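You operate a simulated robot arm through the tools that you are given. There is no shell and no other tool. Be economical: measure what you need, move in short steps, check, and stop when the job is done.

Carry out the task below with a simulated two-armed robot. There is one attempt and no reset: what you move stays moved.

Task
Take the red tag labelled "hold" from the bench twenty-six and leave it on the third red shelf from the top. Take the silver block labelled "AIR" from the bench twenty-six and put it on the shelf under bench twenty-six. Put the purple spool on the aisle edge of bench twenty-six away on the top grey shelf. Put the blue pack from the bench twenty-six on the shelf under bench twenty-six. Put the green roll on the second red shelf from the bottom away on the lower shelf of the tall rack. Take the white pad on the steel bench and put it away on the bench twenty-six. Do these in any order.

The check looks at the end state, three seconds after you hand in, the way a careful person would. Anything else that was tipped, shoved, dropped, spilled or broken makes it a failure.

Robot
Two 7-joint arms with two-finger parallel grippers on one trunk, on a base that drives. Base frame: it is fixed to the floor where the robot stands at the start and does not move with it; the origin is under the middle of the robot, x ahead of it, y to its left, z up. Lengths are in m, angles in rad, forces in N, time in s.
The left shoulder is at the start at [0.05, 0.158, 1.108], the right one opposite. With the tool pointing down near the work surface each hand reaches from about 0.16 to 0.66 m from the robot's upright axis, wherever it stands, measured 20 degrees to its own side. Places, roughly: bench twenty-six [0.8, -0.9, 0.8]; blue pack [1.25, -1.75, 0.75]; green roll (11x10x4 cm) [-2.2, 0.4, 0.8]; lower shelf of the tall rack [-2.3, -1.8, 0.4]; purple spool (8x8x8 cm) [0.4, -1.2, 0.8]; red tag [0.5, 0, 0.75]; shelf under bench twenty-six [0.8, -0.9, 0.3]; silver block [0.75, -1, 0.75]; third red shelf [-2.2, 0.8, 1.1]; top grey shelf [5.6, 5.6, 1.6]; white pad (6x9x3 cm) [-2, 2.7, 0.8]. Payload 3.91 kg a hand.
The TCP of each hand is the grasp point between the finger pads, 0.03 m short of the fingertips. In the tool frame z runs along the fingers and y along their closing line. The gripper opens to 0.11 m. The fingers are 0.02 m wide and 0.01 m thick; the gripper's body (0.048 by 0.112 m) begins 0.055 m behind the TCP.
Orientation is that of the tool frame in the base frame, as a unit quaternion [x, y, z, w]. With the fingers straight down and closing along the base's y, the tool's x points along the base's -x, its y along +y and its z along -z.

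Tools
- The arms move only by the tool play_rows. It takes "left_increments", "right_increments" or both (then of equal length, played together; a hand with none holds still); each is text: rows parted by semicolons, each of 7 numbers parted by spaces: the turn, a rotation vector about the tool's x, y, z in rad, then the shift along the tool's x, y, z in m, then the closure, from 0 (fully open) to 1 (shut). In form: ax ay az x y z grip; .... A call has 1 to 10 rows; each row is the pose to reach, as a shift and turn from the pose commanded when the call began, along the tool's axes at that moment. Each row takes 0.2 s and may step no farther than 0.05 m and 0.15 rad from the row before; otherwise, or with a gripper value out of range, the whole call is refused. A pose out of reach is approached as far as the arm can. The call stops where the force on the tool passes 40 N (or 10 N more than at its start, if that is more) or the arm is blocked; 0.2 s more then pass. Each finger travels about 0.153 m/s and halts on what it meets, pressing with about 26 N; the grip force reading is that of the motor and also rises with nothing between the fingers. The clock runs only during rows and for 0.2 s after the last one: add rows that repeat a pose to give the fingers time. The reply holds the time, the measured pose of the TCP, the force on the tool along the base axes, the opening and the grip force, in the units named above and with some noise, with the torque about the TCP (base axes, N m) and any sound that the robot's microphone picked up.
- Cameras (640 x 400 px; columns grow to the right, rows downward): "scene" is now at [0.1155, -0.0369, 1.2454]; the picture's right is [-0.32, -0.95, 0.00], its down [-0.67, 0.23, -0.71] and it looks along [0.67, -0.23, -0.70] (base axes); focal length 214 px, centre (320, 200). "left" rides on the left gripper at [0.072, -0.017, -0.103] in its tool frame; the picture's right is [0.23, 0.97, 0.00], its down [-0.76, 0.18, -0.62] and it looks along [-0.61, 0.14, 0.78] (tool axes); focal length 222 px, centre (320, 200). "right" rides on the right gripper at [0.072, 0.017, -0.103] in its tool frame; the picture's right is [-0.23, 0.97, 0.00], its down [-0.76, -0.18, -0.62] and it looks along [-0.61, -0.14, 0.78] (tool axes); focal length 222 px, centre (320, 200). There is no depth. A picture from a camera that has moved, and an enlarged one, comes with that camera's place and axes in the base frame and with its lens. The place of the scene camera against the robot may be out by one fixed shift of up to 0.025 m in any direction.
- snapshot(camera): a new picture of that camera. No time passes.
- slide_trunk(by): slides the trunk up (or, below 0, down) by that many m; the arms and the scene camera ride with it, the base frame stays. It gives what a move gives, with no picture.
- roll_base(legs): drives the robot by 1 to 6 legs, each [ahead, turn to the left] in m and rad, along the robot's own axes; the way and the turn of a leg run together, so that a leg with both is an arc; at most 1.5 m and 3.142 rad a leg. The arms and the cameras ride along, it lands a little off, and it stops where it bumps. It gives what a move gives.
- head_to(pan, tilt): turns the head with the scene camera to pan (to the left, within 1.396 rad either way) and tilt (down, from -0.506 to 1.204), counted from straight ahead of the robot. It gives what a move gives.
- enlarge(camera, box): a new picture of the part [left, top, right, bottom] of that camera's present view, enlarged. No time passes.
- hand_in(): hands the job in; it is judged then, once.

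Work in short steps. Places have to be worked out from the pictures, the camera data and where the tool is seen: move nearer, look again, correct. Check each grasp and each placing, and mend what went wrong. You have 186 turns and 154 pictures in all, those below and enlarged ones among them. Open the grippers and draw the arms clear of the work before you hand the job in, unless the task says otherwise; then end with one line.

The tools are called after "Emit:" as name(argument=value, ...) on one line, values as JSON. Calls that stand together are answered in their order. play_rows: Moves the arms, as the interface text tells. Its arguments: {"type":"object","properties":{"left_increments":{"type":"string"},"right_increments":{"type":"string"}},"required":[]} The other tools are called the same way: slide_trunk (by) slides the trunk up or down; roll_base (legs) drives the base; head_to (pan, tilt) turns the head that bears the scene camera; snapshot (camera) takes a picture; enlarge (camera, box) takes an enlarged picture of a part of a camera's view; hand_in () hands the job in.

At the start:

```text
clock: 0.0
left_tcp_pos: [0.4595, -0.0002, 0.9839]
left_orientation: [-0.001, 1.0, -0.001, 0.0]
left_force: [-0.2, -0.4, -0.2]
left_torque: [0.0, 0.0, 0.02]
left_width: 0.1102
left_grip_force: 0.1
right_tcp_pos: [0.2576, -0.3859, 1.0759]
right_orientation: [0.001, 1.0, 0.0, 0.0]
right_force: [0.8, 0.6, -0.3]
right_torque: [-0.01, -0.02, 0.03]
right_width: 0.1101
right_grip_force: 0.0
trunk travel left (down, up): [-0.35, 0.132]
robot x, y, heading: [0.0008, 0.0006, 0.001]
head pan, tilt: [-0.326, 0.78]
```

scene: 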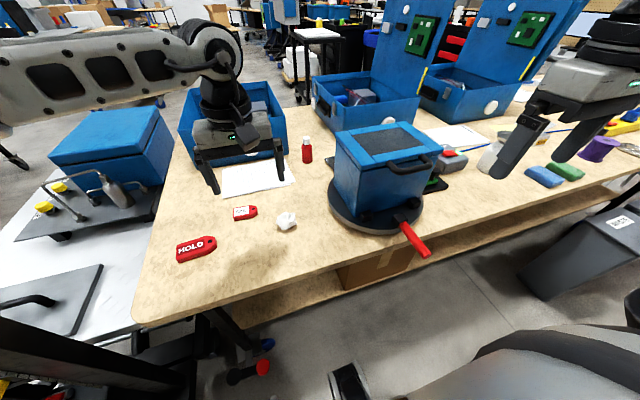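
right: 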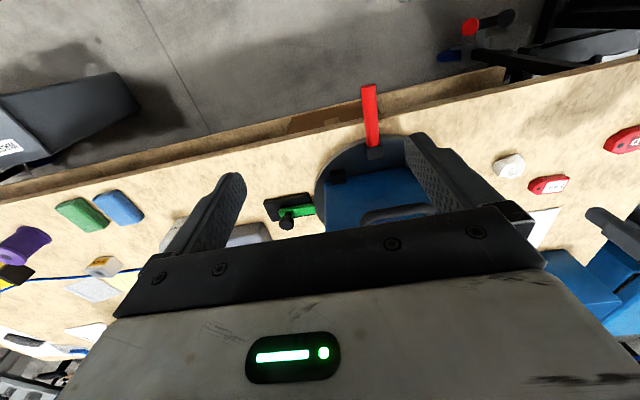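
left: 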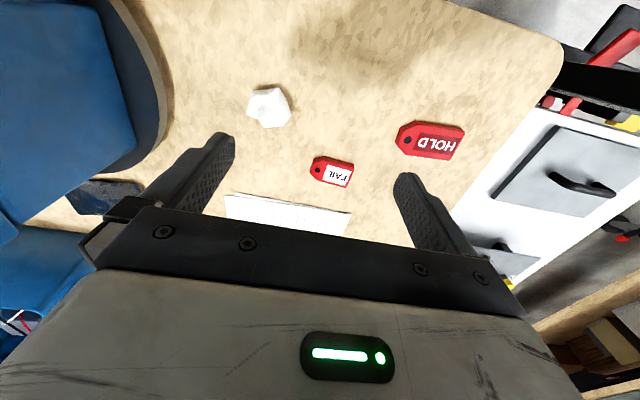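

I start by looking at the bench: close up of the tag and of the far part with block, pack and spool.

Emit:
enlarge(camera="scene", box=[400, 80, 640, 230])

Emit:
head_to(pan=-1.1, tilt=0.6)

Emit:
snapshot(camera="scene")

```text
2.67 times, centred on (520, 155) of scene
camera zoom: at [0.1155, -0.0369, 1.2454], right [-0.32, -0.95, 0.0], down [-0.67, 0.23, -0.71], along [0.67, -0.23, -0.7], focal length 572 px, centre (-213, 320)
```

zoom: 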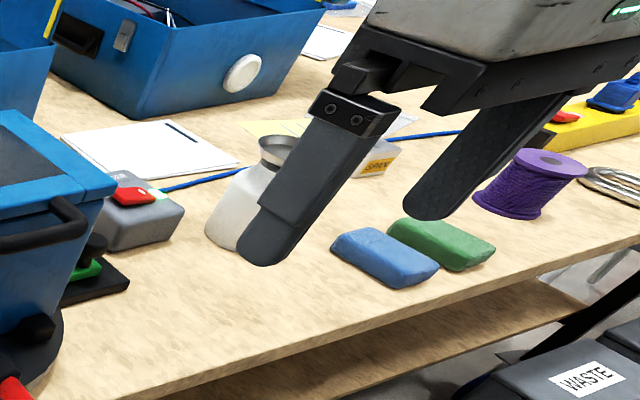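

```text
clock: 1.1
left_tcp_pos: [0.4608, -0.0011, 0.984]
left_orientation: [-0.001, 1.0, 0.0, 0.0]
left_force: [0.6, 0.2, 0.1]
left_torque: [-0.04, -0.02, 0.01]
left_width: 0.11
left_grip_force: 0.0
right_tcp_pos: [0.2594, -0.3874, 1.0757]
right_orientation: [0.0, 1.0, 0.0, 0.0]
right_force: [-0.7, 0.1, 0.4]
right_torque: [-0.01, 0.01, 0.01]
right_width: 0.1098
right_grip_force: 0.1
trunk travel left (down, up): [-0.35, 0.132]
robot x, y, heading: [-0.0009, -0.0001, 0.001]
head pan, tilt: [-1.1, 0.6]
```

```text
149 pictures are left
camera scene: at [0.0785, -0.0894, 1.2607], right [-0.89, -0.45, 0.0], down [-0.26, 0.5, -0.82], along [0.38, -0.73, -0.57], focal length 214 px, centre (320, 200)
```

scene: 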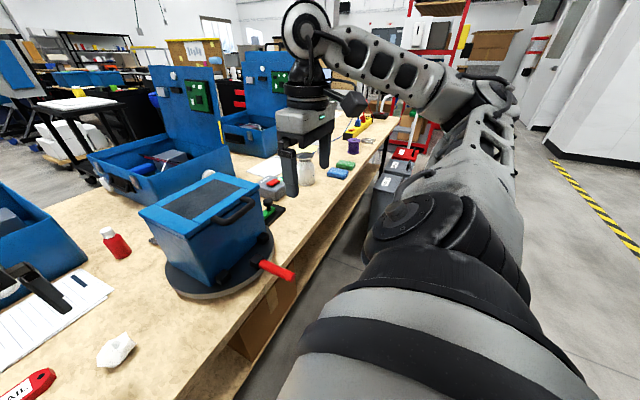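

The HOLD tag lies near [0.505, 0.183], long side along y. I move the left hand over it, turned so that the fingers straddle its narrow width, and look.

Emit:
play_rows(left_increments="0 0 0.142 -0.0045 0.0184 0.0084 0; 0 0 0.284 -0.009 0.0368 0.0168 0; 0 0 0.426 -0.0135 0.0552 0.0252 0; 0 0 0.568 -0.018 0.0736 0.0336 0; 0 0 0.71 -0.0225 0.092 0.042 0; 0 0 0.852 -0.027 0.11 0.05 0; 0 0 0.994 -0.0315 0.1288 0.0588 0; 0 0 1.136 -0.036 0.147 0.067 0; 0 0 1.278 -0.0405 0.166 0.0756 0; 0 0 1.42 -0.045 0.184 0.084 0")

Emit:
snapshot(camera="left")

```text
clock: 3.3
left_tcp_pos: [0.3807, 0.0115, 0.959]
left_orientation: [0.624, 0.782, -0.007, 0.015]
left_force: [-0.3, -2.1, -0.2]
left_torque: [0.2, -0.01, 0.01]
left_width: 0.1102
left_grip_force: 0.1
left hand out of reach, approached as far as the arm can: row 7, 8, 9, 10
right_tcp_pos: [0.2574, -0.3933, 1.0742]
right_orientation: [0.001, 1.0, 0.004, 0.001]
right_force: [0.1, -1.2, -1.5]
right_torque: [0.17, -0.04, 0.02]
right_width: 0.11
right_grip_force: 0.0
trunk travel left (down, up): [-0.35, 0.132]
robot x, y, heading: [-0.0005, 0.0003, 0.003]
head pan, tilt: [-1.1, 0.6]
```

```text
148 pictures are left
camera left: at [0.3464, 0.082, 1.0595], right [0.9, 0.44, 0.0], down [0.33, -0.68, 0.65], along [0.28, -0.58, -0.76], focal length 222 px, centre (320, 200)
```

left: 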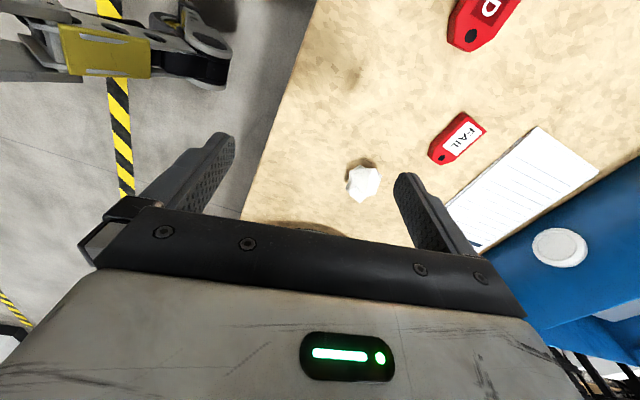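

The wrist limit blocked that turning sense, so I turn back and go the other way round.

Emit:
play_rows(left_increments="0 0 -0.14 0.007 0.01 0 0; 0 0 -0.28 0.014 0.02 0 0; 0 0 -0.42 0.021 0.03 0 0; 0 0 -0.56 0.028 0.04 0 0; 0 0 -0.7 0.035 0.05 0 0; 0 0 -0.84 0.042 0.06 0 0; 0 0 -0.98 0.049 0.07 0 0; 0 0 -1.12 0.056 0.08 0 0; 0 0 -1.26 0.063 0.09 0 0; 0 0 -1.4 0.07 0.098 0 0")

```text
clock: 5.5
left_tcp_pos: [0.4615, 0.1062, 0.9542]
left_orientation: [-0.03, 0.999, -0.018, 0.006]
left_force: [-0.4, 0.7, 0.0]
left_torque: [0.0, 0.03, -0.01]
left_width: 0.11
left_grip_force: 0.0
right_tcp_pos: [0.2585, -0.3874, 1.0766]
right_orientation: [0.001, 1.0, 0.0, 0.0]
right_force: [0.5, -0.1, 0.4]
right_torque: [-0.05, 0.0, -0.03]
right_width: 0.1102
right_grip_force: 0.1
trunk travel left (down, up): [-0.35, 0.132]
robot x, y, heading: [-0.0017, -0.0004, -0.005]
head pan, tilt: [-1.1, 0.6]
```

Back to near neutral; now turn in the other sense while shifting above the tag.

Emit:
play_rows(left_increments="0 0 -0.145 -0.0048 0.0074 0.0054 0; 0 0 -0.29 -0.0096 0.0148 0.0108 0; 0 0 -0.435 -0.0144 0.0222 0.0162 0; 0 0 -0.58 -0.0192 0.0296 0.0216 0; 0 0 -0.725 -0.024 0.037 0.027 0; 0 0 -0.87 -0.0288 0.0444 0.0324 0; 0 0 -1.015 -0.0336 0.0518 0.0378 0; 0 0 -1.16 -0.0384 0.0592 0.0432 0; 0 0 -1.305 -0.0432 0.0666 0.0486 0; 0 0 -1.45 -0.048 0.074 0.054 0")

Emit:
snapshot(camera="left")

```text
clock: 7.7
left_tcp_pos: [0.507, 0.1801, 0.8983]
left_orientation: [-0.685, 0.728, -0.018, -0.007]
left_force: [-0.3, -0.7, -0.2]
left_torque: [0.02, -0.01, -0.02]
left_width: 0.1101
left_grip_force: 0.0
right_tcp_pos: [0.2591, -0.3861, 1.0764]
right_orientation: [0.0, 1.0, 0.0, 0.0]
right_force: [0.3, 0.2, 0.2]
right_torque: [0.02, 0.04, -0.01]
right_width: 0.1098
right_grip_force: 0.2
trunk travel left (down, up): [-0.35, 0.132]
robot x, y, heading: [0.0003, 0.0006, 0.001]
head pan, tilt: [-1.1, 0.6]
```

```text
147 pictures are left
camera left: at [0.5176, 0.1089, 1.0039], right [-0.99, -0.17, -0.01], down [-0.14, 0.79, 0.59], along [-0.09, 0.58, -0.81], focal length 222 px, centre (320, 200)
```

left: 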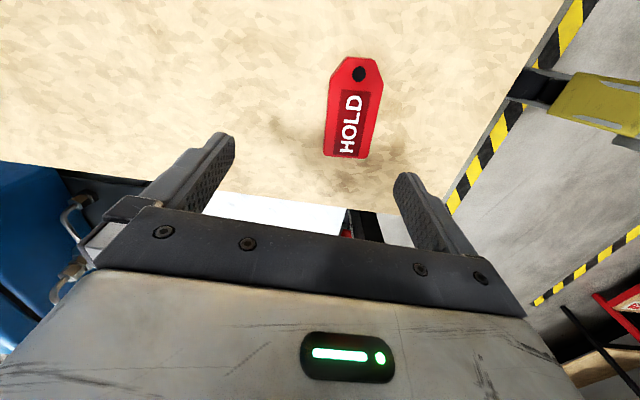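

Tag centre triangulates to about [0.482, 0.16] with the surface near z 0.79. I move over it, fix the tilt, and lower part of the way.

Emit:
play_rows(left_increments="-0.008 -0.017 -0.07 0.011 0.012 0.02 0; -0.0167 -0.035 -0.14 0.0215 0.0237 0.04 0;-0.0167 -0.035 -0.14 0.0215 0.0237 0.04 0")

Emit:
snapshot(camera="left")

```text
clock: 8.5
left_tcp_pos: [0.4827, 0.1587, 0.8583]
left_orientation: [0.733, -0.68, 0.0, 0.001]
left_force: [0.1, -0.1, 0.1]
left_torque: [-0.04, -0.01, 0.04]
left_width: 0.11
left_grip_force: 0.0
right_tcp_pos: [0.2577, -0.3869, 1.0769]
right_orientation: [0.0, 1.0, 0.0, 0.0]
right_force: [-0.4, 0.6, 0.6]
right_torque: [0.01, -0.03, 0.01]
right_width: 0.1099
right_grip_force: 0.0
trunk travel left (down, up): [-0.35, 0.132]
robot x, y, heading: [0.0005, -0.002, 0.004]
head pan, tilt: [-1.1, 0.6]
```

```text
146 pictures are left
camera left: at [0.5049, 0.086, 0.9631], right [-0.95, -0.3, 0.0], down [-0.23, 0.75, 0.62], along [-0.19, 0.59, -0.78], focal length 222 px, centre (320, 200)
```

left: 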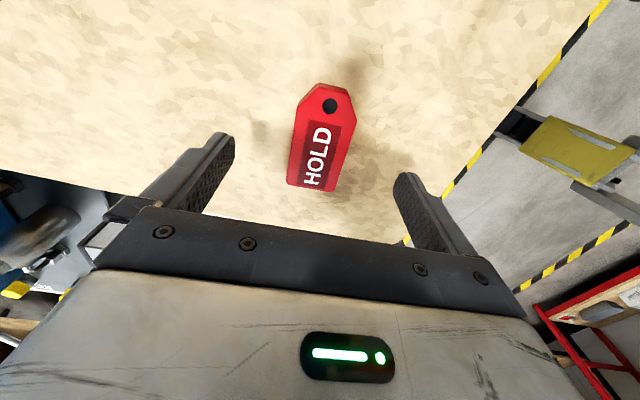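

Tag centre now about [0.484, 0.165], axis along y. I straighten a little and lower to just above the surface.

Emit:
play_rows(left_increments="0 0 0.035 -0.003 0 0.015 0; 0 0 0.075 -0.006 -0.001 0.03 0; 0 0 0.075 -0.006 -0.001 0.043 0; 0 0 0.075 -0.006 -0.001 0.043 0")

Emit:
snapshot(camera="left")

```text
clock: 9.5
left_tcp_pos: [0.4832, 0.163, 0.8163]
left_orientation: [0.708, -0.706, 0.001, 0.002]
left_force: [0.0, -0.1, 0.4]
left_torque: [0.02, 0.04, 0.03]
left_width: 0.1101
left_grip_force: 0.0
right_tcp_pos: [0.2586, -0.3868, 1.0761]
right_orientation: [0.0, 1.0, 0.0, 0.0]
right_force: [0.2, 0.8, 0.4]
right_torque: [0.03, 0.02, 0.0]
right_width: 0.1103
right_grip_force: 0.0
trunk travel left (down, up): [-0.35, 0.132]
robot x, y, heading: [0.002, 0.0011, 0.001]
head pan, tilt: [-1.1, 0.6]
```

```text
145 pictures are left
camera left: at [0.5004, 0.0902, 0.9197], right [-0.97, -0.23, 0.0], down [-0.18, 0.76, 0.62], along [-0.14, 0.6, -0.78], focal length 222 px, centre (320, 200)
```

left: 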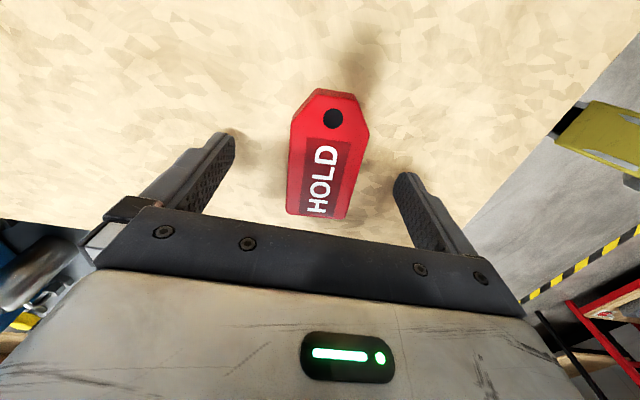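

Well centred. Lower in small steps until the fingertips meet the bench.

Emit:
play_rows(left_increments="0 0 0 0.003 0.003 0.005 0; 0 0 0 0.003 0.003 0.01 0; 0 0 0 0.003 0.003 0.015 0; 0 0 0 0.003 0.003 0.02 0; 0 0 0 0.003 0.003 0.025 0; 0 0 0 0.003 0.003 0.03 0; 0 0 0 0.003 0.003 0.035 0; 0 0 0 0.003 0.003 0.04 0")

```text
clock: 10.3
left_tcp_pos: [0.4796, 0.1605, 0.8101]
left_orientation: [-0.707, 0.708, -0.004, 0.0]
left_force: [-8.3, 1.1, 16.2]
left_torque: [0.23, 1.22, 0.04]
left_width: 0.11
left_grip_force: 0.1
right_tcp_pos: [0.2574, -0.387, 1.0767]
right_orientation: [0.0, 1.0, 0.0, 0.001]
right_force: [-0.7, -0.7, -0.2]
right_torque: [0.01, 0.04, 0.0]
right_width: 0.1103
right_grip_force: 0.0
trunk travel left (down, up): [-0.35, 0.132]
robot x, y, heading: [0.0007, -0.0017, -0.002]
head pan, tilt: [-1.1, 0.6]
stopped in row 3 (left hand): the force on the tool passed its limit at 46 N (the readings are from after the stop); the commanded pose is now the measured one
```

Bench contact at tcp z 0.810 (surface ≈ 0.780). Lift 2 mm and close.

Emit:
play_rows(left_increments="0 0 0 0 0 -0.003 0; 0 0 0 0 0 -0.003 0.5; 0 0 0 0 0 -0.003 0.7; 0 0 0 0 0 -0.003 0.9; 0 0 0 0 0 -0.003 0.9; 0 0 0 0 0 -0.003 0.9")

Emit:
snapshot(camera="left")

```text
clock: 11.7
left_tcp_pos: [0.481, 0.1613, 0.8096]
left_orientation: [0.708, -0.707, 0.003, 0.001]
left_force: [-0.3, 0.4, 0.0]
left_torque: [0.01, -0.01, -0.02]
left_width: 0.0451
left_grip_force: 26.0
right_tcp_pos: [0.2588, -0.3873, 1.076]
right_orientation: [0.0, 1.0, 0.0, 0.0]
right_force: [0.6, 0.4, -0.2]
right_torque: [-0.01, 0.0, -0.02]
right_width: 0.1102
right_grip_force: 0.1
trunk travel left (down, up): [-0.35, 0.132]
robot x, y, heading: [-0.0007, 0.0026, -0.0]
head pan, tilt: [-1.1, 0.6]
```

```text
144 pictures are left
camera left: at [0.4983, 0.088, 0.9146], right [-0.97, -0.23, 0.0], down [-0.18, 0.76, 0.62], along [-0.14, 0.6, -0.79], focal length 222 px, centre (320, 200)
```

left: 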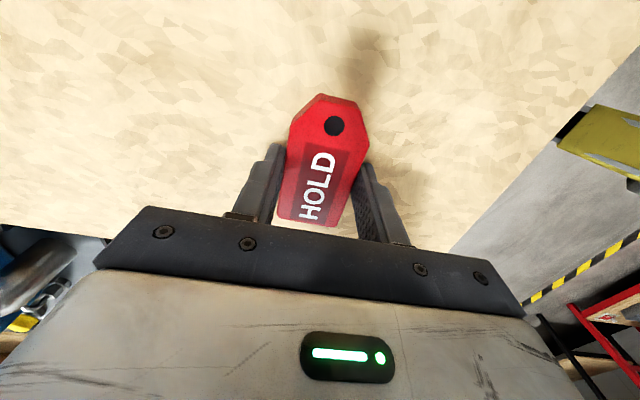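

Gripped at 45 mm. I lift it well clear and draw it toward the robot, then turn the head to look toward the left/back.

Emit:
play_rows(left_increments="0 0 0 0 0 -0.03 0.9; 0 0 0 0 0 -0.07 0.9; 0 0 0 0 0 -0.11 0.9; 0 0 0 0 0.02 -0.15 0.9; 0 0 0 0 0.05 -0.18 0.9; 0 0 0 0 0.09 -0.2 0.9; 0 0 0 0 0.12 -0.2 0.9")

Emit:
snapshot(camera="left")

Emit:
head_to(pan=1.3, tilt=0.45)

Emit:
snapshot(camera="scene")

```text
clock: 13.3
left_tcp_pos: [0.3603, 0.1625, 1.0121]
left_orientation: [0.708, -0.706, 0.002, 0.0]
left_force: [0.0, -0.2, 0.0]
left_torque: [0.0, -0.03, 0.03]
left_width: 0.0452
left_grip_force: 26.0
right_tcp_pos: [0.2588, -0.3863, 1.0766]
right_orientation: [0.0, 1.0, 0.0, 0.0]
right_force: [-0.1, -0.3, 0.3]
right_torque: [-0.03, 0.0, 0.0]
right_width: 0.1098
right_grip_force: 0.1
trunk travel left (down, up): [-0.35, 0.132]
robot x, y, heading: [0.001, -0.001, -0.004]
head pan, tilt: [-1.1, 0.6]
```

```text
143 pictures are left
camera left: at [0.3776, 0.0896, 1.1158], right [-0.97, -0.23, 0.0], down [-0.18, 0.76, 0.62], along [-0.14, 0.6, -0.79], focal length 222 px, centre (320, 200)
```

left: 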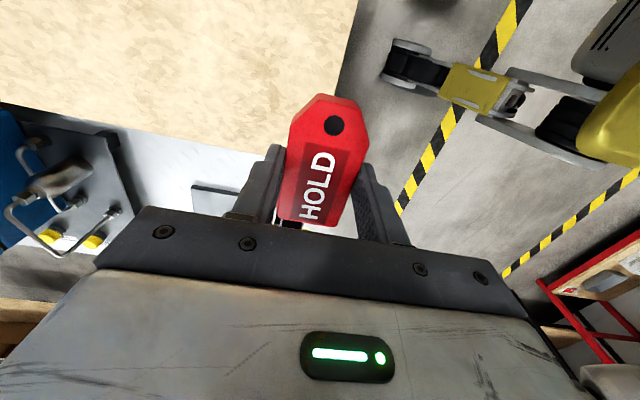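

```text
clock: 15.5
left_tcp_pos: [0.362, 0.1636, 1.012]
left_orientation: [-0.707, 0.707, -0.003, -0.001]
left_force: [0.0, -0.1, -1.1]
left_torque: [-0.02, 0.01, 0.0]
left_width: 0.0451
left_grip_force: 25.8
right_tcp_pos: [0.2579, -0.3874, 1.0763]
right_orientation: [-0.001, 1.0, 0.001, 0.0]
right_force: [0.4, 0.3, 0.1]
right_torque: [-0.03, -0.01, 0.03]
right_width: 0.1099
right_grip_force: 0.3
trunk travel left (down, up): [-0.35, 0.132]
robot x, y, heading: [0.0034, 0.0015, -0.002]
head pan, tilt: [1.3, 0.45]
```

```text
142 pictures are left
camera scene: at [0.0629, 0.078, 1.2742], right [0.96, -0.27, 0.0], down [-0.12, -0.42, -0.9], along [0.24, 0.87, -0.44], focal length 214 px, centre (320, 200)
```

scene: 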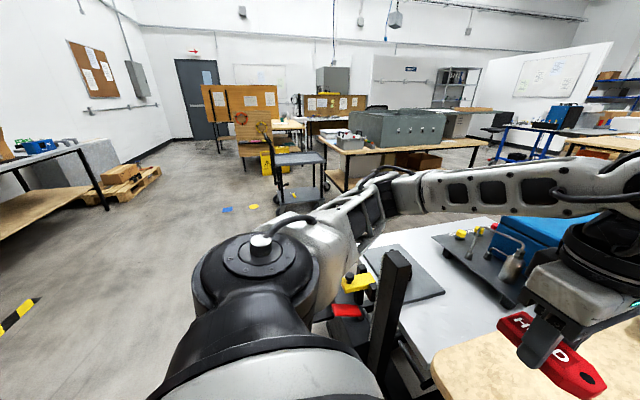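

Left/back seems open floor. Check the right/back before turning around.

Emit:
head_to(pan=-1.39, tilt=0.4)

Emit:
snapshot(camera="scene")

```text
clock: 17.9
left_tcp_pos: [0.3615, 0.1626, 1.0103]
left_orientation: [-0.707, 0.707, -0.003, 0.0]
left_force: [1.0, -0.5, -0.6]
left_torque: [0.0, 0.02, 0.05]
left_width: 0.045
left_grip_force: 25.5
right_tcp_pos: [0.2579, -0.3874, 1.076]
right_orientation: [0.0, 1.0, 0.0, 0.0]
right_force: [-0.5, 0.3, -0.7]
right_torque: [0.0, -0.01, -0.05]
right_width: 0.1098
right_grip_force: 0.1
trunk travel left (down, up): [-0.35, 0.132]
robot x, y, heading: [-0.0033, 0.0006, -0.001]
head pan, tilt: [-1.389, 0.4]
```

```text
141 pictures are left
camera scene: at [0.0551, -0.1017, 1.2789], right [-0.98, -0.18, 0.0], down [-0.07, 0.38, -0.92], along [0.17, -0.91, -0.39], focal length 214 px, centre (320, 200)
```

scene: 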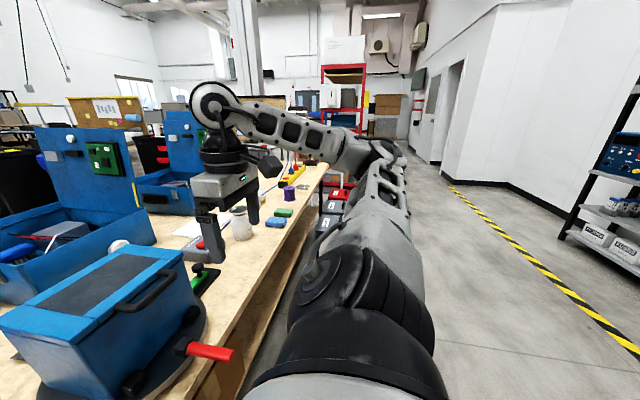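

Clear. Back away from the bench 0.4 m and turn around to face the red shelves; then look.

Emit:
roll_base(legs=[[-0.4, 0], [0, 3.1]])

Emit:
head_to(pan=-0.3, tilt=0.35)

Emit:
snapshot(camera="scene")

```text
clock: 27.7
left_tcp_pos: [-0.753, -0.1594, 1.0114]
left_orientation: [0.708, 0.706, 0.001, -0.003]
left_force: [0.5, -0.7, 0.0]
left_torque: [0.03, 0.01, -0.02]
left_width: 0.0445
left_grip_force: 26.6
right_tcp_pos: [-0.6481, 0.3904, 1.0764]
right_orientation: [1.0, -0.003, 0.001, 0.0]
right_force: [-0.5, 0.2, 0.2]
right_torque: [-0.01, -0.02, 0.02]
right_width: 0.1101
right_grip_force: 0.0
trunk travel left (down, up): [-0.35, 0.132]
robot x, y, heading: [-0.3908, 0.0023, 3.135]
head pan, tilt: [-1.389, 0.4]
```

```text
clock: 29.0
left_tcp_pos: [-0.7537, -0.1589, 1.012]
left_orientation: [0.708, 0.706, 0.0, -0.003]
left_force: [0.0, 0.3, -0.4]
left_torque: [0.02, -0.02, -0.01]
left_width: 0.0449
left_grip_force: 25.9
right_tcp_pos: [-0.6494, 0.389, 1.0768]
right_orientation: [1.0, -0.003, 0.0, 0.0]
right_force: [0.8, -0.9, -0.5]
right_torque: [0.02, -0.02, 0.0]
right_width: 0.11
right_grip_force: 0.1
trunk travel left (down, up): [-0.35, 0.132]
robot x, y, heading: [-0.3914, -0.0011, 3.136]
head pan, tilt: [-0.3, 0.351]
```

```text
140 pictures are left
camera scene: at [-0.5218, 0.0183, 1.2834], right [0.3, 0.95, 0.0], down [0.33, -0.1, -0.94], along [-0.9, 0.28, -0.34], focal length 214 px, centre (320, 200)
```

scene: 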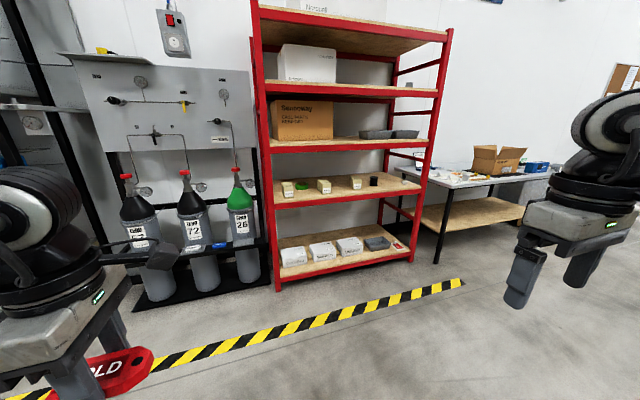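

The red rack has five shelves; third from the top holds a brown box and a grey tray, the second from the bottom the small parts. Enlarge.

Emit:
enlarge(camera="scene", box=[250, 80, 460, 212])

```text
3.03 times, centred on (355, 146) of scene
camera zoom: at [-0.5218, 0.0183, 1.2834], right [0.3, 0.95, 0.0], down [0.33, -0.1, -0.94], along [-0.9, 0.28, -0.34], focal length 650 px, centre (214, 364)
```

zoom: 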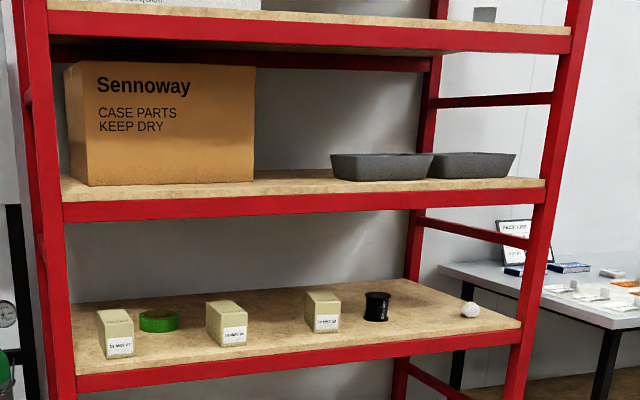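

Target spot on the third shelf: about [-2.07, 0.70, 1.14], between the box and the trays; rack front near x −1.95. I drive to about [-1.3, 0.88] facing the rack.

Emit:
roll_base(legs=[[0, -0.765], [1.26, 0], [0, 0.765]])

Emit:
head_to(pan=0.1, tilt=0.3)

Emit:
snapshot(camera="scene")

```text
clock: 39.4
left_tcp_pos: [-1.6502, 0.6998, 1.0116]
left_orientation: [0.702, 0.713, 0.0, -0.004]
left_force: [0.3, -0.5, -1.0]
left_torque: [0.01, -0.02, -0.02]
left_width: 0.0447
left_grip_force: 25.9
right_tcp_pos: [-1.5574, 1.2501, 1.0772]
right_orientation: [1.0, 0.008, 0.0, -0.001]
right_force: [0.1, 0.6, 0.1]
right_torque: [0.02, -0.02, 0.0]
right_width: 0.1096
right_grip_force: 0.2
trunk travel left (down, up): [-0.35, 0.132]
robot x, y, heading: [-1.2928, 0.8648, -3.124]
head pan, tilt: [-0.3, 0.351]
```

```text
clock: 40.3
left_tcp_pos: [-1.6511, 0.6988, 1.0109]
left_orientation: [0.702, 0.712, 0.001, -0.004]
left_force: [0.0, -0.7, -1.4]
left_torque: [-0.01, -0.02, -0.01]
left_width: 0.0449
left_grip_force: 26.0
right_tcp_pos: [-1.5564, 1.2501, 1.0765]
right_orientation: [1.0, 0.008, 0.0, 0.0]
right_force: [-0.1, -1.2, 0.0]
right_torque: [0.01, -0.04, -0.02]
right_width: 0.1101
right_grip_force: 0.1
trunk travel left (down, up): [-0.35, 0.132]
robot x, y, heading: [-1.2947, 0.8676, -3.127]
head pan, tilt: [0.099, 0.3]
```

```text
138 pictures are left
camera scene: at [-1.4268, 0.8448, 1.2882], right [-0.11, 0.99, 0.0], down [0.29, 0.03, -0.96], along [-0.95, -0.11, -0.3], focal length 214 px, centre (320, 200)
```

scene: 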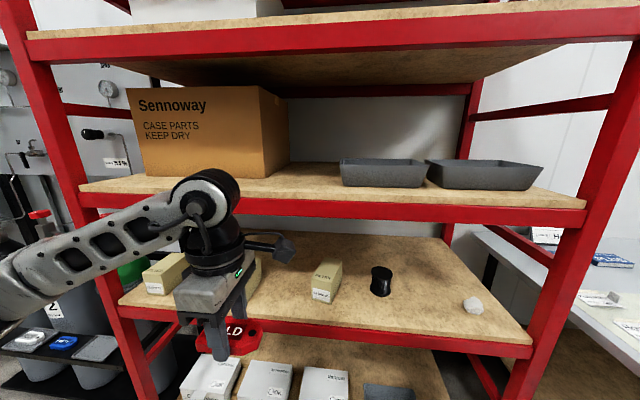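

Shelf 3: front x≈−1.93, top z≈1.14, next beam's underside ≈1.45, free between y 0.57 and 0.84. I raise the trunk and turn the left tool so its x points forward.

Emit:
slide_trunk(by=0.13)

Emit:
play_rows(left_increments="0 0 -0.15 0 0 0 0.9; 0 0 -0.3 0 0 0 0.9; 0 0 -0.45 0 0 0 0.9; 0 0 -0.6 0 0 0 0.9; 0 0 -0.75 0 0 0 0.9; 0 0 -0.9 0 0 0 0.9; 0 0 -1.05 0 0 0 0.9; 0 0 -1.2 0 0 0 0.9; 0 0 -1.35 0 0 0 0.9; 0 0 -1.5 0 0 0 0.9")

```text
clock: 41.9
left_tcp_pos: [-1.6504, 0.6986, 1.1426]
left_orientation: [0.701, 0.713, 0.001, -0.002]
left_force: [-0.6, -0.4, 0.0]
left_torque: [-0.03, 0.01, 0.0]
left_width: 0.0449
left_grip_force: 26.6
right_tcp_pos: [-1.5568, 1.2502, 1.2073]
right_orientation: [1.0, 0.008, -0.001, -0.001]
right_force: [0.4, -0.6, -0.2]
right_torque: [-0.04, -0.01, -0.03]
right_width: 0.11
right_grip_force: 0.0
trunk travel left (down, up): [-0.48, 0.002]
robot x, y, heading: [-1.293, 0.8656, -3.123]
head pan, tilt: [0.099, 0.3]
```

```text
clock: 44.0
left_tcp_pos: [-1.6518, 0.6987, 1.1422]
left_orientation: [0.026, 1.0, 0.002, -0.002]
left_force: [0.0, 0.7, -0.1]
left_torque: [0.0, 0.03, -0.05]
left_width: 0.0446
left_grip_force: 26.3
right_tcp_pos: [-1.5568, 1.2499, 1.2066]
right_orientation: [1.0, 0.007, 0.0, 0.0]
right_force: [0.2, 1.0, 1.2]
right_torque: [-0.01, -0.01, -0.01]
right_width: 0.1096
right_grip_force: 0.0
trunk travel left (down, up): [-0.48, 0.002]
robot x, y, heading: [-1.2922, 0.8697, -3.123]
head pan, tilt: [0.099, 0.3]
```

Now pitch the tool forward to about 26° below horizontal while moving ahead and up, still short of the rack.

Emit:
play_rows(left_increments="0 0.14 0 0.02 0 -0.015 0.9; 0 0.28 0 0.04 0 -0.03 0.9; 0 0.42 0 0.06 0 -0.045 0.9; 0 0.56 0 0.08 0 -0.06 0.9; 0 0.7 0 0.1 0 -0.075 0.9; 0 0.84 0 0.12 0 -0.09 0.9; 0 0.98 0 0.14 0 -0.105 0.9; 0 1.12 0 0.16 0 -0.12 0.9; 0 1.12 0 0.16 0 -0.12 0.9")

Emit:
snapshot(camera="scene")

Emit:
snapshot(camera="left")

```text
clock: 46.0
left_tcp_pos: [-1.8095, 0.7057, 1.2614]
left_orientation: [0.023, 0.845, 0.017, -0.534]
left_force: [-0.1, 0.8, 0.1]
left_torque: [0.02, 0.0, 0.02]
left_width: 0.0448
left_grip_force: 25.4
right_tcp_pos: [-1.5567, 1.251, 1.2059]
right_orientation: [1.0, 0.008, 0.0, 0.0]
right_force: [0.6, 0.4, 0.3]
right_torque: [-0.03, -0.04, -0.01]
right_width: 0.1102
right_grip_force: 0.1
trunk travel left (down, up): [-0.48, 0.002]
robot x, y, heading: [-1.2854, 0.8667, -3.125]
head pan, tilt: [0.099, 0.3]
```

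```text
137 pictures are left
camera scene: at [-1.4267, 0.8448, 1.4182], right [-0.11, 0.99, 0.0], down [0.29, 0.03, -0.96], along [-0.95, -0.11, -0.3], focal length 214 px, centre (320, 200)
```

scene: 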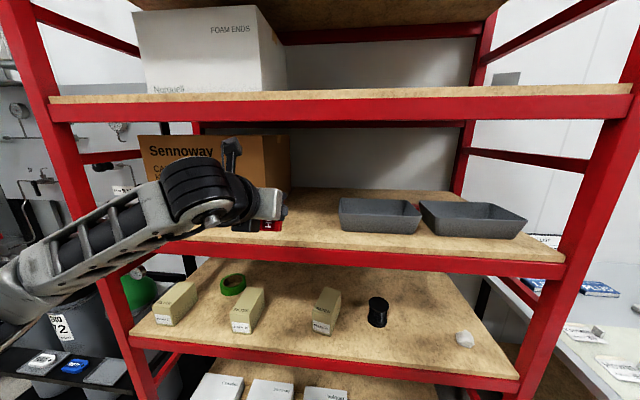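

```text
136 pictures are left
camera left: at [-1.7481, 0.6848, 1.3717], right [-0.04, 0.98, 0.21], down [0.9, 0.13, -0.42], along [-0.44, 0.17, -0.88], focal length 222 px, centre (320, 200)
```

left: 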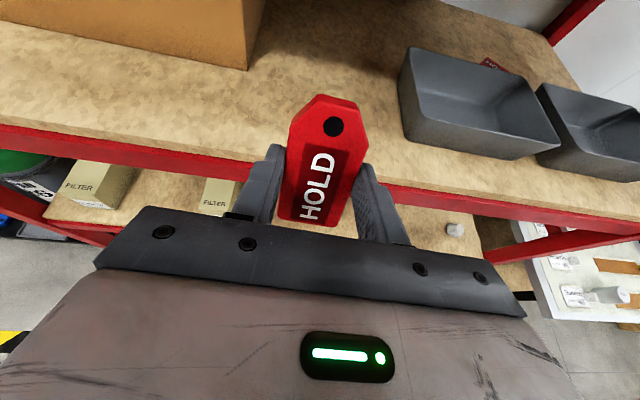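

The tag is held well and the spot is free. I move it in over the shelf while lessening the pitch so the tag tilts less.

Emit:
play_rows(left_increments="0 -0.07 0 0.01 -0.003 0.036 0.9; 0 -0.14 0 0.02 -0.006 0.072 0.9; 0 -0.21 0 0.03 -0.009 0.108 0.9; 0 -0.28 0 0.04 -0.012 0.144 0.9; 0 -0.35 0 0.05 -0.015 0.18 0.9; 0 -0.42 0 0.058 -0.018 0.2156 0.9; 0 -0.42 0 0.058 -0.018 0.2156 0.9")

Emit:
snapshot(camera="left")

Emit:
snapshot(camera="scene")

```text
clock: 47.6
left_tcp_pos: [-2.0317, 0.6981, 1.2216]
left_orientation: [0.023, 0.938, 0.012, -0.345]
left_force: [-0.1, -0.4, -0.3]
left_torque: [0.06, 0.0, -0.01]
left_width: 0.0448
left_grip_force: 26.6
right_tcp_pos: [-1.557, 1.2472, 1.2082]
right_orientation: [1.0, 0.008, 0.002, 0.0]
right_force: [0.3, 0.2, 0.7]
right_torque: [0.03, -0.03, 0.0]
right_width: 0.1102
right_grip_force: 0.1
trunk travel left (down, up): [-0.48, 0.002]
robot x, y, heading: [-1.295, 0.8665, -3.126]
head pan, tilt: [0.099, 0.3]
```

```text
135 pictures are left
camera left: at [-2.0203, 0.6788, 1.3465], right [-0.12, 0.98, 0.15], down [0.99, 0.12, -0.02], along [-0.04, 0.15, -0.99], focal length 222 px, centre (320, 200)
```

left: 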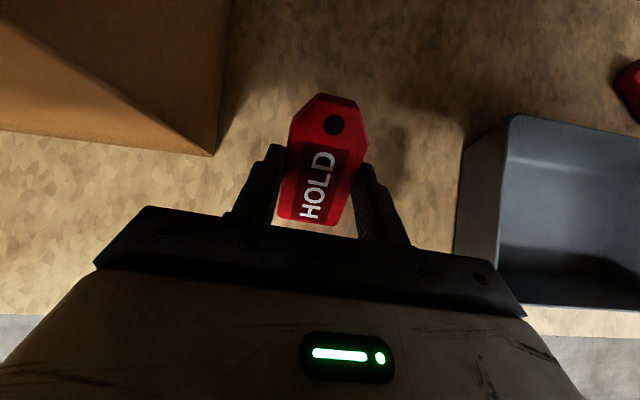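

```text
134 pictures are left
camera scene: at [-1.4275, 0.842, 1.418], right [-0.12, 0.99, 0.0], down [0.29, 0.04, -0.95], along [-0.95, -0.11, -0.3], focal length 214 px, centre (320, 200)
```

scene: 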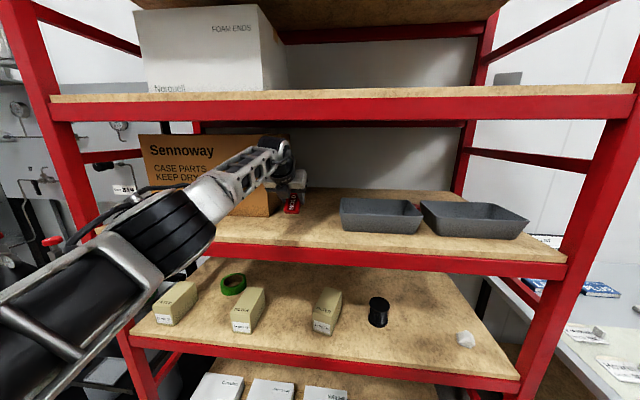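

Inside, clear of box and tray. Lower straight down in 1 cm steps till the tag's lower end meets the shelf.

Emit:
play_rows(left_increments="0 0 0 -0.0065 0 0.0076 0.9; 0 0 0 -0.013 0 0.0152 0.9; 0 0 0 -0.0195 0 0.0228 0.9; 0 0 0 -0.0227 0 0.0266 0.9; 0 0 0 -0.026 0 0.0304 0.9; 0 0 0 -0.0292 0 0.0342 0.9; 0 0 0 -0.0325 0 0.038 0.9")

Emit:
snapshot(camera="left")

```text
clock: 49.2
left_tcp_pos: [-2.0284, 0.7022, 1.1758]
left_orientation: [0.025, 0.937, 0.012, -0.347]
left_force: [-4.6, -0.8, 19.6]
left_torque: [-0.37, -0.05, -0.06]
left_width: 0.0451
left_grip_force: 25.5
right_tcp_pos: [-1.5543, 1.2493, 1.2082]
right_orientation: [1.0, 0.008, -0.001, 0.0]
right_force: [-0.1, -0.3, -0.4]
right_torque: [0.0, 0.03, 0.0]
right_width: 0.1101
right_grip_force: 0.0
trunk travel left (down, up): [-0.48, 0.002]
robot x, y, heading: [-1.2901, 0.8656, -3.127]
head pan, tilt: [0.099, 0.3]
```

```text
133 pictures are left
camera left: at [-2.0161, 0.6824, 1.3016], right [-0.12, 0.98, 0.15], down [0.99, 0.12, -0.02], along [-0.04, 0.15, -0.99], focal length 222 px, centre (320, 200)
```

left: 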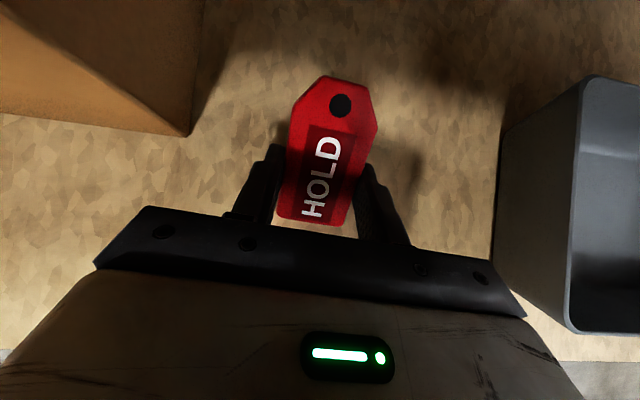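

In contact, the tag has begun to pivot flat. Release by opening slowly.

Emit:
play_rows(left_increments="0 0 0 0 0 0 0.58; 0 0 0 0 0 0 0.52; 0 0 0 0 0 0 0.46; 0 0 0 0 0 0 0.4; 0 0 0 0 0 0 0.4")

Emit:
snapshot(camera="left")

```text
clock: 50.5
left_tcp_pos: [-2.0299, 0.7003, 1.1717]
left_orientation: [0.024, 0.939, 0.011, -0.344]
left_force: [-0.2, 0.0, 0.3]
left_torque: [0.03, -0.01, -0.04]
left_width: 0.0658
left_grip_force: 0.1
right_tcp_pos: [-1.5573, 1.2489, 1.2059]
right_orientation: [1.0, 0.007, 0.0, -0.001]
right_force: [-0.7, 0.1, 1.0]
right_torque: [-0.02, 0.0, -0.01]
right_width: 0.1101
right_grip_force: 0.1
trunk travel left (down, up): [-0.48, 0.002]
robot x, y, heading: [-1.2879, 0.8688, -3.123]
head pan, tilt: [0.099, 0.3]
```

```text
132 pictures are left
camera left: at [-2.0181, 0.6821, 1.2971], right [-0.12, 0.98, 0.15], down [0.99, 0.12, -0.02], along [-0.04, 0.15, -0.99], focal length 222 px, centre (320, 200)
```

left: 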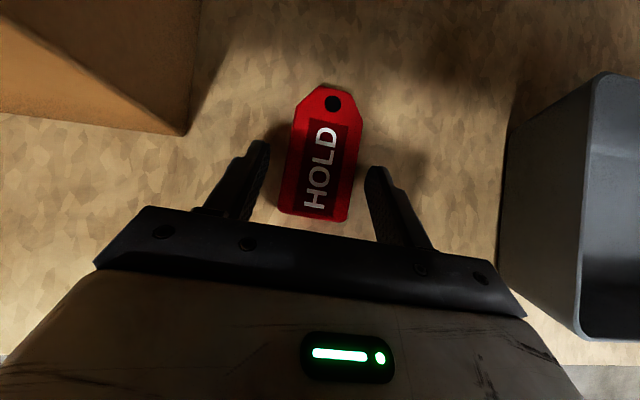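

The tag lies flat on the shelf. Withdraw back and out.

Emit:
play_rows(left_increments="0 0 0 0 0 -0.03 0.4; 0 0 0 0 0 -0.06 0.4; 0 0 0 -0.03 0 -0.086 0.4; 0 0 0 -0.065 0 -0.116 0.4; 0 0 0 -0.1 0 -0.146 0.4; 0 0 0 -0.135 0 -0.176 0.4; 0 0 0 -0.17 0 -0.206 0.4; 0 0 0 -0.205 0 -0.236 0.4")

Emit:
snapshot(camera="scene")

```text
clock: 52.2
left_tcp_pos: [-1.7207, 0.6814, 1.2187]
left_orientation: [0.024, 0.938, 0.011, -0.345]
left_force: [-0.6, 0.0, 0.4]
left_torque: [-0.02, 0.0, 0.0]
left_width: 0.0659
left_grip_force: 0.0
right_tcp_pos: [-1.5551, 1.2499, 1.2069]
right_orientation: [1.0, 0.008, 0.0, 0.0]
right_force: [-0.5, 0.2, -0.6]
right_torque: [0.01, -0.01, 0.0]
right_width: 0.1101
right_grip_force: 0.1
trunk travel left (down, up): [-0.48, 0.002]
robot x, y, heading: [-1.2943, 0.8692, -3.122]
head pan, tilt: [0.099, 0.3]
```

```text
131 pictures are left
camera scene: at [-1.4261, 0.8446, 1.4183], right [-0.11, 0.99, 0.0], down [0.29, 0.03, -0.96], along [-0.95, -0.11, -0.29], focal length 214 px, centre (320, 200)
```

scene: 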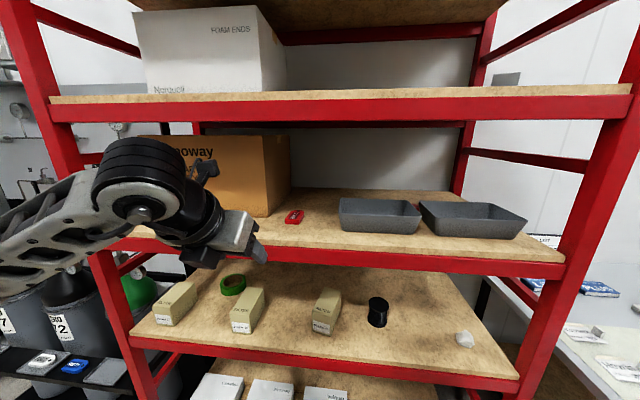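

The tag is placed. Next the green roll at about [-2.18, 0.37] on the shelf below; I back off, shift sideways to y≈0.54 and look again.

Emit:
roll_base(legs=[[-0.25, 0], [0, 1.0], [0.39, 0], [0, -1.015], [0.1, 0]])

Emit:
head_to(pan=0.2, tilt=0.5)

Emit:
snapshot(camera="scene")

```text
clock: 62.0
left_tcp_pos: [-1.7788, 0.3531, 1.2174]
left_orientation: [0.029, 0.939, 0.013, -0.344]
left_force: [-0.9, -0.9, 0.3]
left_torque: [0.0, 0.02, 0.04]
left_width: 0.0658
left_grip_force: 0.1
right_tcp_pos: [-1.6092, 0.919, 1.2074]
right_orientation: [1.0, 0.004, 0.001, 0.001]
right_force: [-0.8, 0.0, 0.7]
right_torque: [0.0, -0.01, 0.01]
right_width: 0.1099
right_grip_force: 0.0
trunk travel left (down, up): [-0.48, 0.002]
robot x, y, heading: [-1.3495, 0.5315, -3.133]
head pan, tilt: [0.099, 0.3]
```

```text
clock: 62.8
left_tcp_pos: [-1.7779, 0.3539, 1.2177]
left_orientation: [0.029, 0.938, 0.012, -0.345]
left_force: [-0.2, -0.8, 0.6]
left_torque: [-0.02, -0.01, 0.0]
left_width: 0.066
left_grip_force: 0.1
right_tcp_pos: [-1.608, 0.9195, 1.206]
right_orientation: [1.0, 0.004, 0.0, 0.001]
right_force: [0.2, 1.4, -0.8]
right_torque: [0.03, -0.02, -0.01]
right_width: 0.1098
right_grip_force: 0.1
trunk travel left (down, up): [-0.48, 0.002]
robot x, y, heading: [-1.3496, 0.5362, -3.137]
head pan, tilt: [0.201, 0.499]
```

```text
130 pictures are left
camera scene: at [-1.4777, 0.5049, 1.3998], right [-0.21, 0.98, 0.0], down [0.47, 0.1, -0.88], along [-0.86, -0.18, -0.48], focal length 214 px, centre (320, 200)
```

scene: 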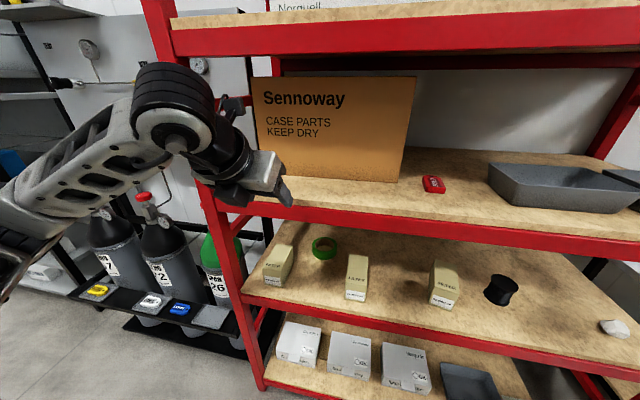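

Roll confirmed at about [-2.18, 0.375]. I lower the trunk so the hand is in front of that shelf and pitch it forward to view with the hand camera.

Emit:
slide_trunk(by=-0.27)

Emit:
play_rows(left_increments="0 0.14 0 0 0 0 0; 0 0.28 0 0 0 0 0; 0 0.42 0 0 0 0 0; 0 0.42 0 0 0 0 0")

Emit:
snapshot(camera="left")

```text
clock: 65.5
left_tcp_pos: [-1.7788, 0.3542, 0.9476]
left_orientation: [0.029, 0.938, 0.013, -0.345]
left_force: [0.2, -0.1, 0.1]
left_torque: [-0.04, 0.01, 0.03]
left_width: 0.0663
left_grip_force: 0.1
right_tcp_pos: [-1.6086, 0.9195, 0.9374]
right_orientation: [1.0, 0.004, 0.0, 0.0]
right_force: [0.7, -1.0, 0.4]
right_torque: [-0.01, 0.04, -0.03]
right_width: 0.1099
right_grip_force: 0.3
trunk travel left (down, up): [-0.21, 0.272]
robot x, y, heading: [-1.348, 0.5368, -3.136]
head pan, tilt: [0.201, 0.499]
```

```text
clock: 66.5
left_tcp_pos: [-1.778, 0.3533, 0.9481]
left_orientation: [0.026, 0.845, 0.019, -0.534]
left_force: [0.1, -0.4, 0.8]
left_torque: [-0.02, 0.04, -0.02]
left_width: 0.11
left_grip_force: 0.0
right_tcp_pos: [-1.609, 0.9205, 0.936]
right_orientation: [1.0, 0.004, -0.001, -0.001]
right_force: [-0.4, 0.3, 0.4]
right_torque: [0.02, -0.01, 0.0]
right_width: 0.1099
right_grip_force: 0.1
trunk travel left (down, up): [-0.21, 0.272]
robot x, y, heading: [-1.3473, 0.5328, -3.137]
head pan, tilt: [0.201, 0.499]
```

```text
129 pictures are left
camera left: at [-1.7164, 0.3313, 1.0579], right [-0.04, 0.98, 0.21], down [0.9, 0.12, -0.42], along [-0.43, 0.17, -0.88], focal length 222 px, centre (320, 200)
```

left: 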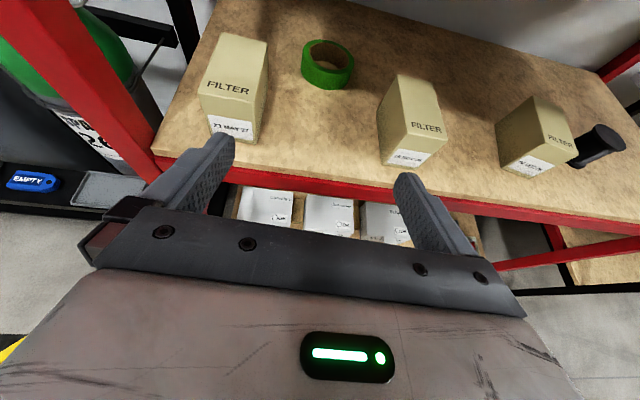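

The roll centres at about [-2.18, 0.385]; the gap between filter boxes is ~0.23 m. I drive 0.2 m nearer (hand enters above the box tops) and look.

Emit:
roll_base(legs=[[0.2, 0]])

Emit:
snapshot(camera="left")

Emit:
snapshot(camera="scene")

```text
clock: 68.1
left_tcp_pos: [-1.9587, 0.3551, 0.9472]
left_orientation: [0.028, 0.845, 0.022, -0.534]
left_force: [2.4, -2.4, -2.0]
left_torque: [0.26, 0.46, -0.05]
left_width: 0.11
left_grip_force: 0.0
right_tcp_pos: [-1.7894, 0.9218, 0.9373]
right_orientation: [1.0, 0.002, 0.001, 0.0]
right_force: [0.6, 0.3, -1.1]
right_torque: [0.01, 0.02, 0.03]
right_width: 0.11
right_grip_force: 0.0
trunk travel left (down, up): [-0.21, 0.272]
robot x, y, heading: [-1.5295, 0.5301, -3.133]
head pan, tilt: [0.201, 0.499]
stopped in leg 1: the force on the tool passed its limit at 84 N (the readings are from after the stop); the commanded pose is now the measured one
```

```text
128 pictures are left
camera left: at [-1.8972, 0.3326, 1.0571], right [-0.03, 0.98, 0.21], down [0.9, 0.12, -0.42], along [-0.43, 0.18, -0.88], focal length 222 px, centre (320, 200)
```

left: 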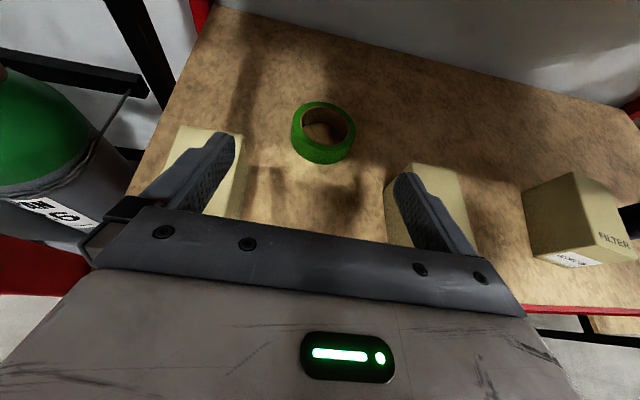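

```text
127 pictures are left
camera scene: at [-1.6612, 0.5044, 1.1299], right [-0.2, 0.98, 0.0], down [0.47, 0.1, -0.88], along [-0.86, -0.18, -0.48], focal length 214 px, centre (320, 200)
```

scene: 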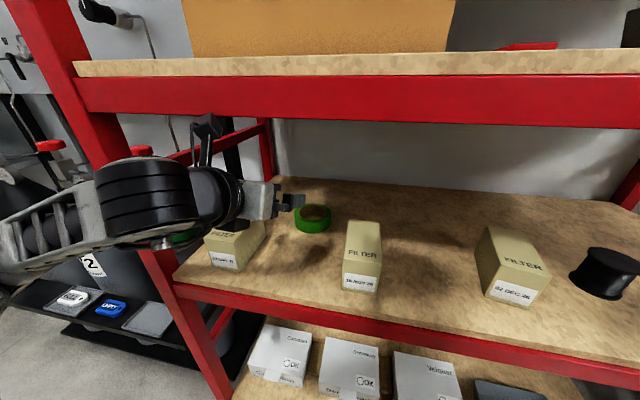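

The arm bumped something at 84 N – from the picture the hand's top touched the beam of shelf 3 (nothing moved visibly). I ease the hand back and down by 7 cm, partly closing the gripper; the roll is ~11 cm wide, so I'll grip its left wall with one finger in the hole.

Emit:
play_rows(left_increments="0 0 0 -0.013 0.002 -0.027 0.2; 0 0 0 -0.04 -0.002 -0.014 0.45; 0 0 0 -0.0764 -0.009 0.0024 0.45; 0 0 0 -0.0764 -0.009 0.0024 0.45")

Emit:
snapshot(camera="scene")

```text
clock: 69.1
left_tcp_pos: [-1.9698, 0.3506, 0.8771]
left_orientation: [0.028, 0.845, 0.022, -0.534]
left_force: [0.4, -0.6, -0.7]
left_torque: [0.01, 0.0, 0.02]
left_width: 0.0602
left_grip_force: 0.0
left hand out of reach, approached as far as the arm can: row 1, 2, 3, 4
right_tcp_pos: [-1.7896, 0.9196, 0.9365]
right_orientation: [1.0, 0.0, -0.001, 0.001]
right_force: [0.0, -0.4, 0.1]
right_torque: [-0.01, 0.02, -0.01]
right_width: 0.1103
right_grip_force: 0.0
trunk travel left (down, up): [-0.21, 0.272]
robot x, y, heading: [-1.5286, 0.5337, -3.142]
head pan, tilt: [0.201, 0.499]
```

```text
126 pictures are left
camera scene: at [-1.6615, 0.5046, 1.1298], right [-0.2, 0.98, 0.0], down [0.47, 0.1, -0.88], along [-0.86, -0.18, -0.48], focal length 214 px, centre (320, 200)
```

scene: 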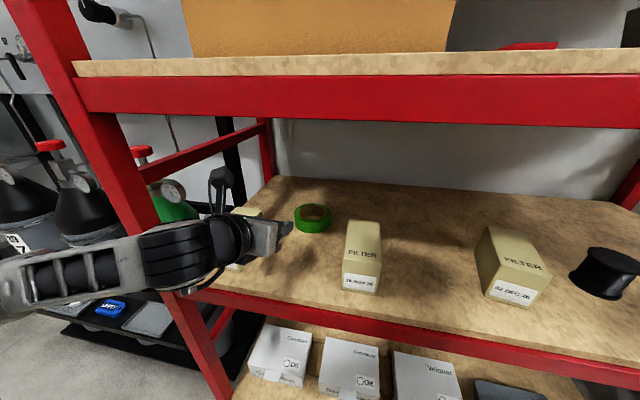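

Clear of the beam now. Advance with a steeper pitch toward the roll.

Emit:
play_rows(left_increments="0 -0.07 0 0.01 -0.004 0.031 0.45; 0 -0.14 0 0.02 -0.008 0.062 0.45; 0 -0.2 0 0.03 -0.012 0.093 0.45; 0 -0.25 0 0.04 -0.016 0.124 0.45; 0 -0.25 0 0.04 -0.016 0.124 0.45")

Emit:
snapshot(camera="left")

Emit:
snapshot(camera="scene")

```text
clock: 70.3
left_tcp_pos: [-2.0991, 0.3447, 0.8606]
left_orientation: [0.031, 0.905, 0.018, -0.424]
left_force: [-1.0, 0.4, -0.2]
left_torque: [0.04, 0.0, -0.03]
left_width: 0.0604
left_grip_force: 0.0
right_tcp_pos: [-1.7909, 0.9209, 0.9369]
right_orientation: [1.0, 0.001, 0.0, 0.0]
right_force: [-0.3, -0.1, -1.6]
right_torque: [-0.01, 0.01, -0.01]
right_width: 0.1099
right_grip_force: 0.0
trunk travel left (down, up): [-0.21, 0.272]
robot x, y, heading: [-1.5306, 0.5348, -3.14]
head pan, tilt: [0.201, 0.499]
```

```text
125 pictures are left
camera left: at [-2.0673, 0.3236, 0.982], right [-0.08, 0.98, 0.18], down [0.98, 0.11, -0.19], along [-0.2, 0.16, -0.97], focal length 222 px, centre (320, 200)
```

left: 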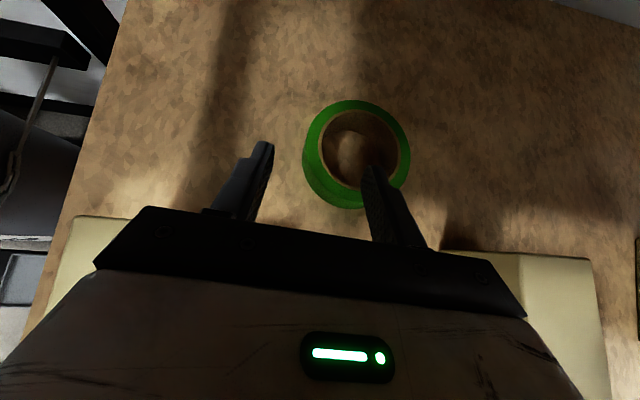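

```text
124 pictures are left
camera scene: at [-1.6615, 0.5047, 1.1298], right [-0.2, 0.98, 0.0], down [0.47, 0.1, -0.88], along [-0.86, -0.18, -0.48], focal length 214 px, centre (320, 200)
```

scene: 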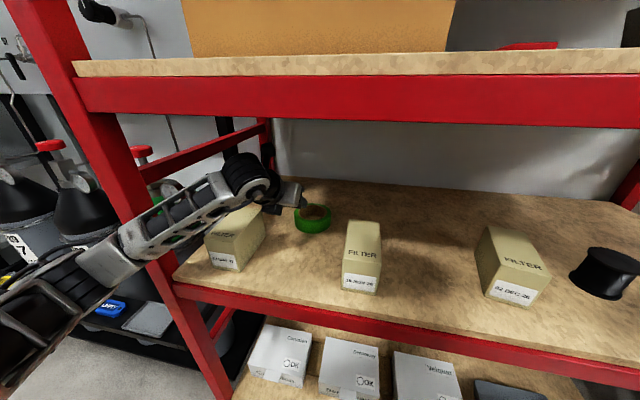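

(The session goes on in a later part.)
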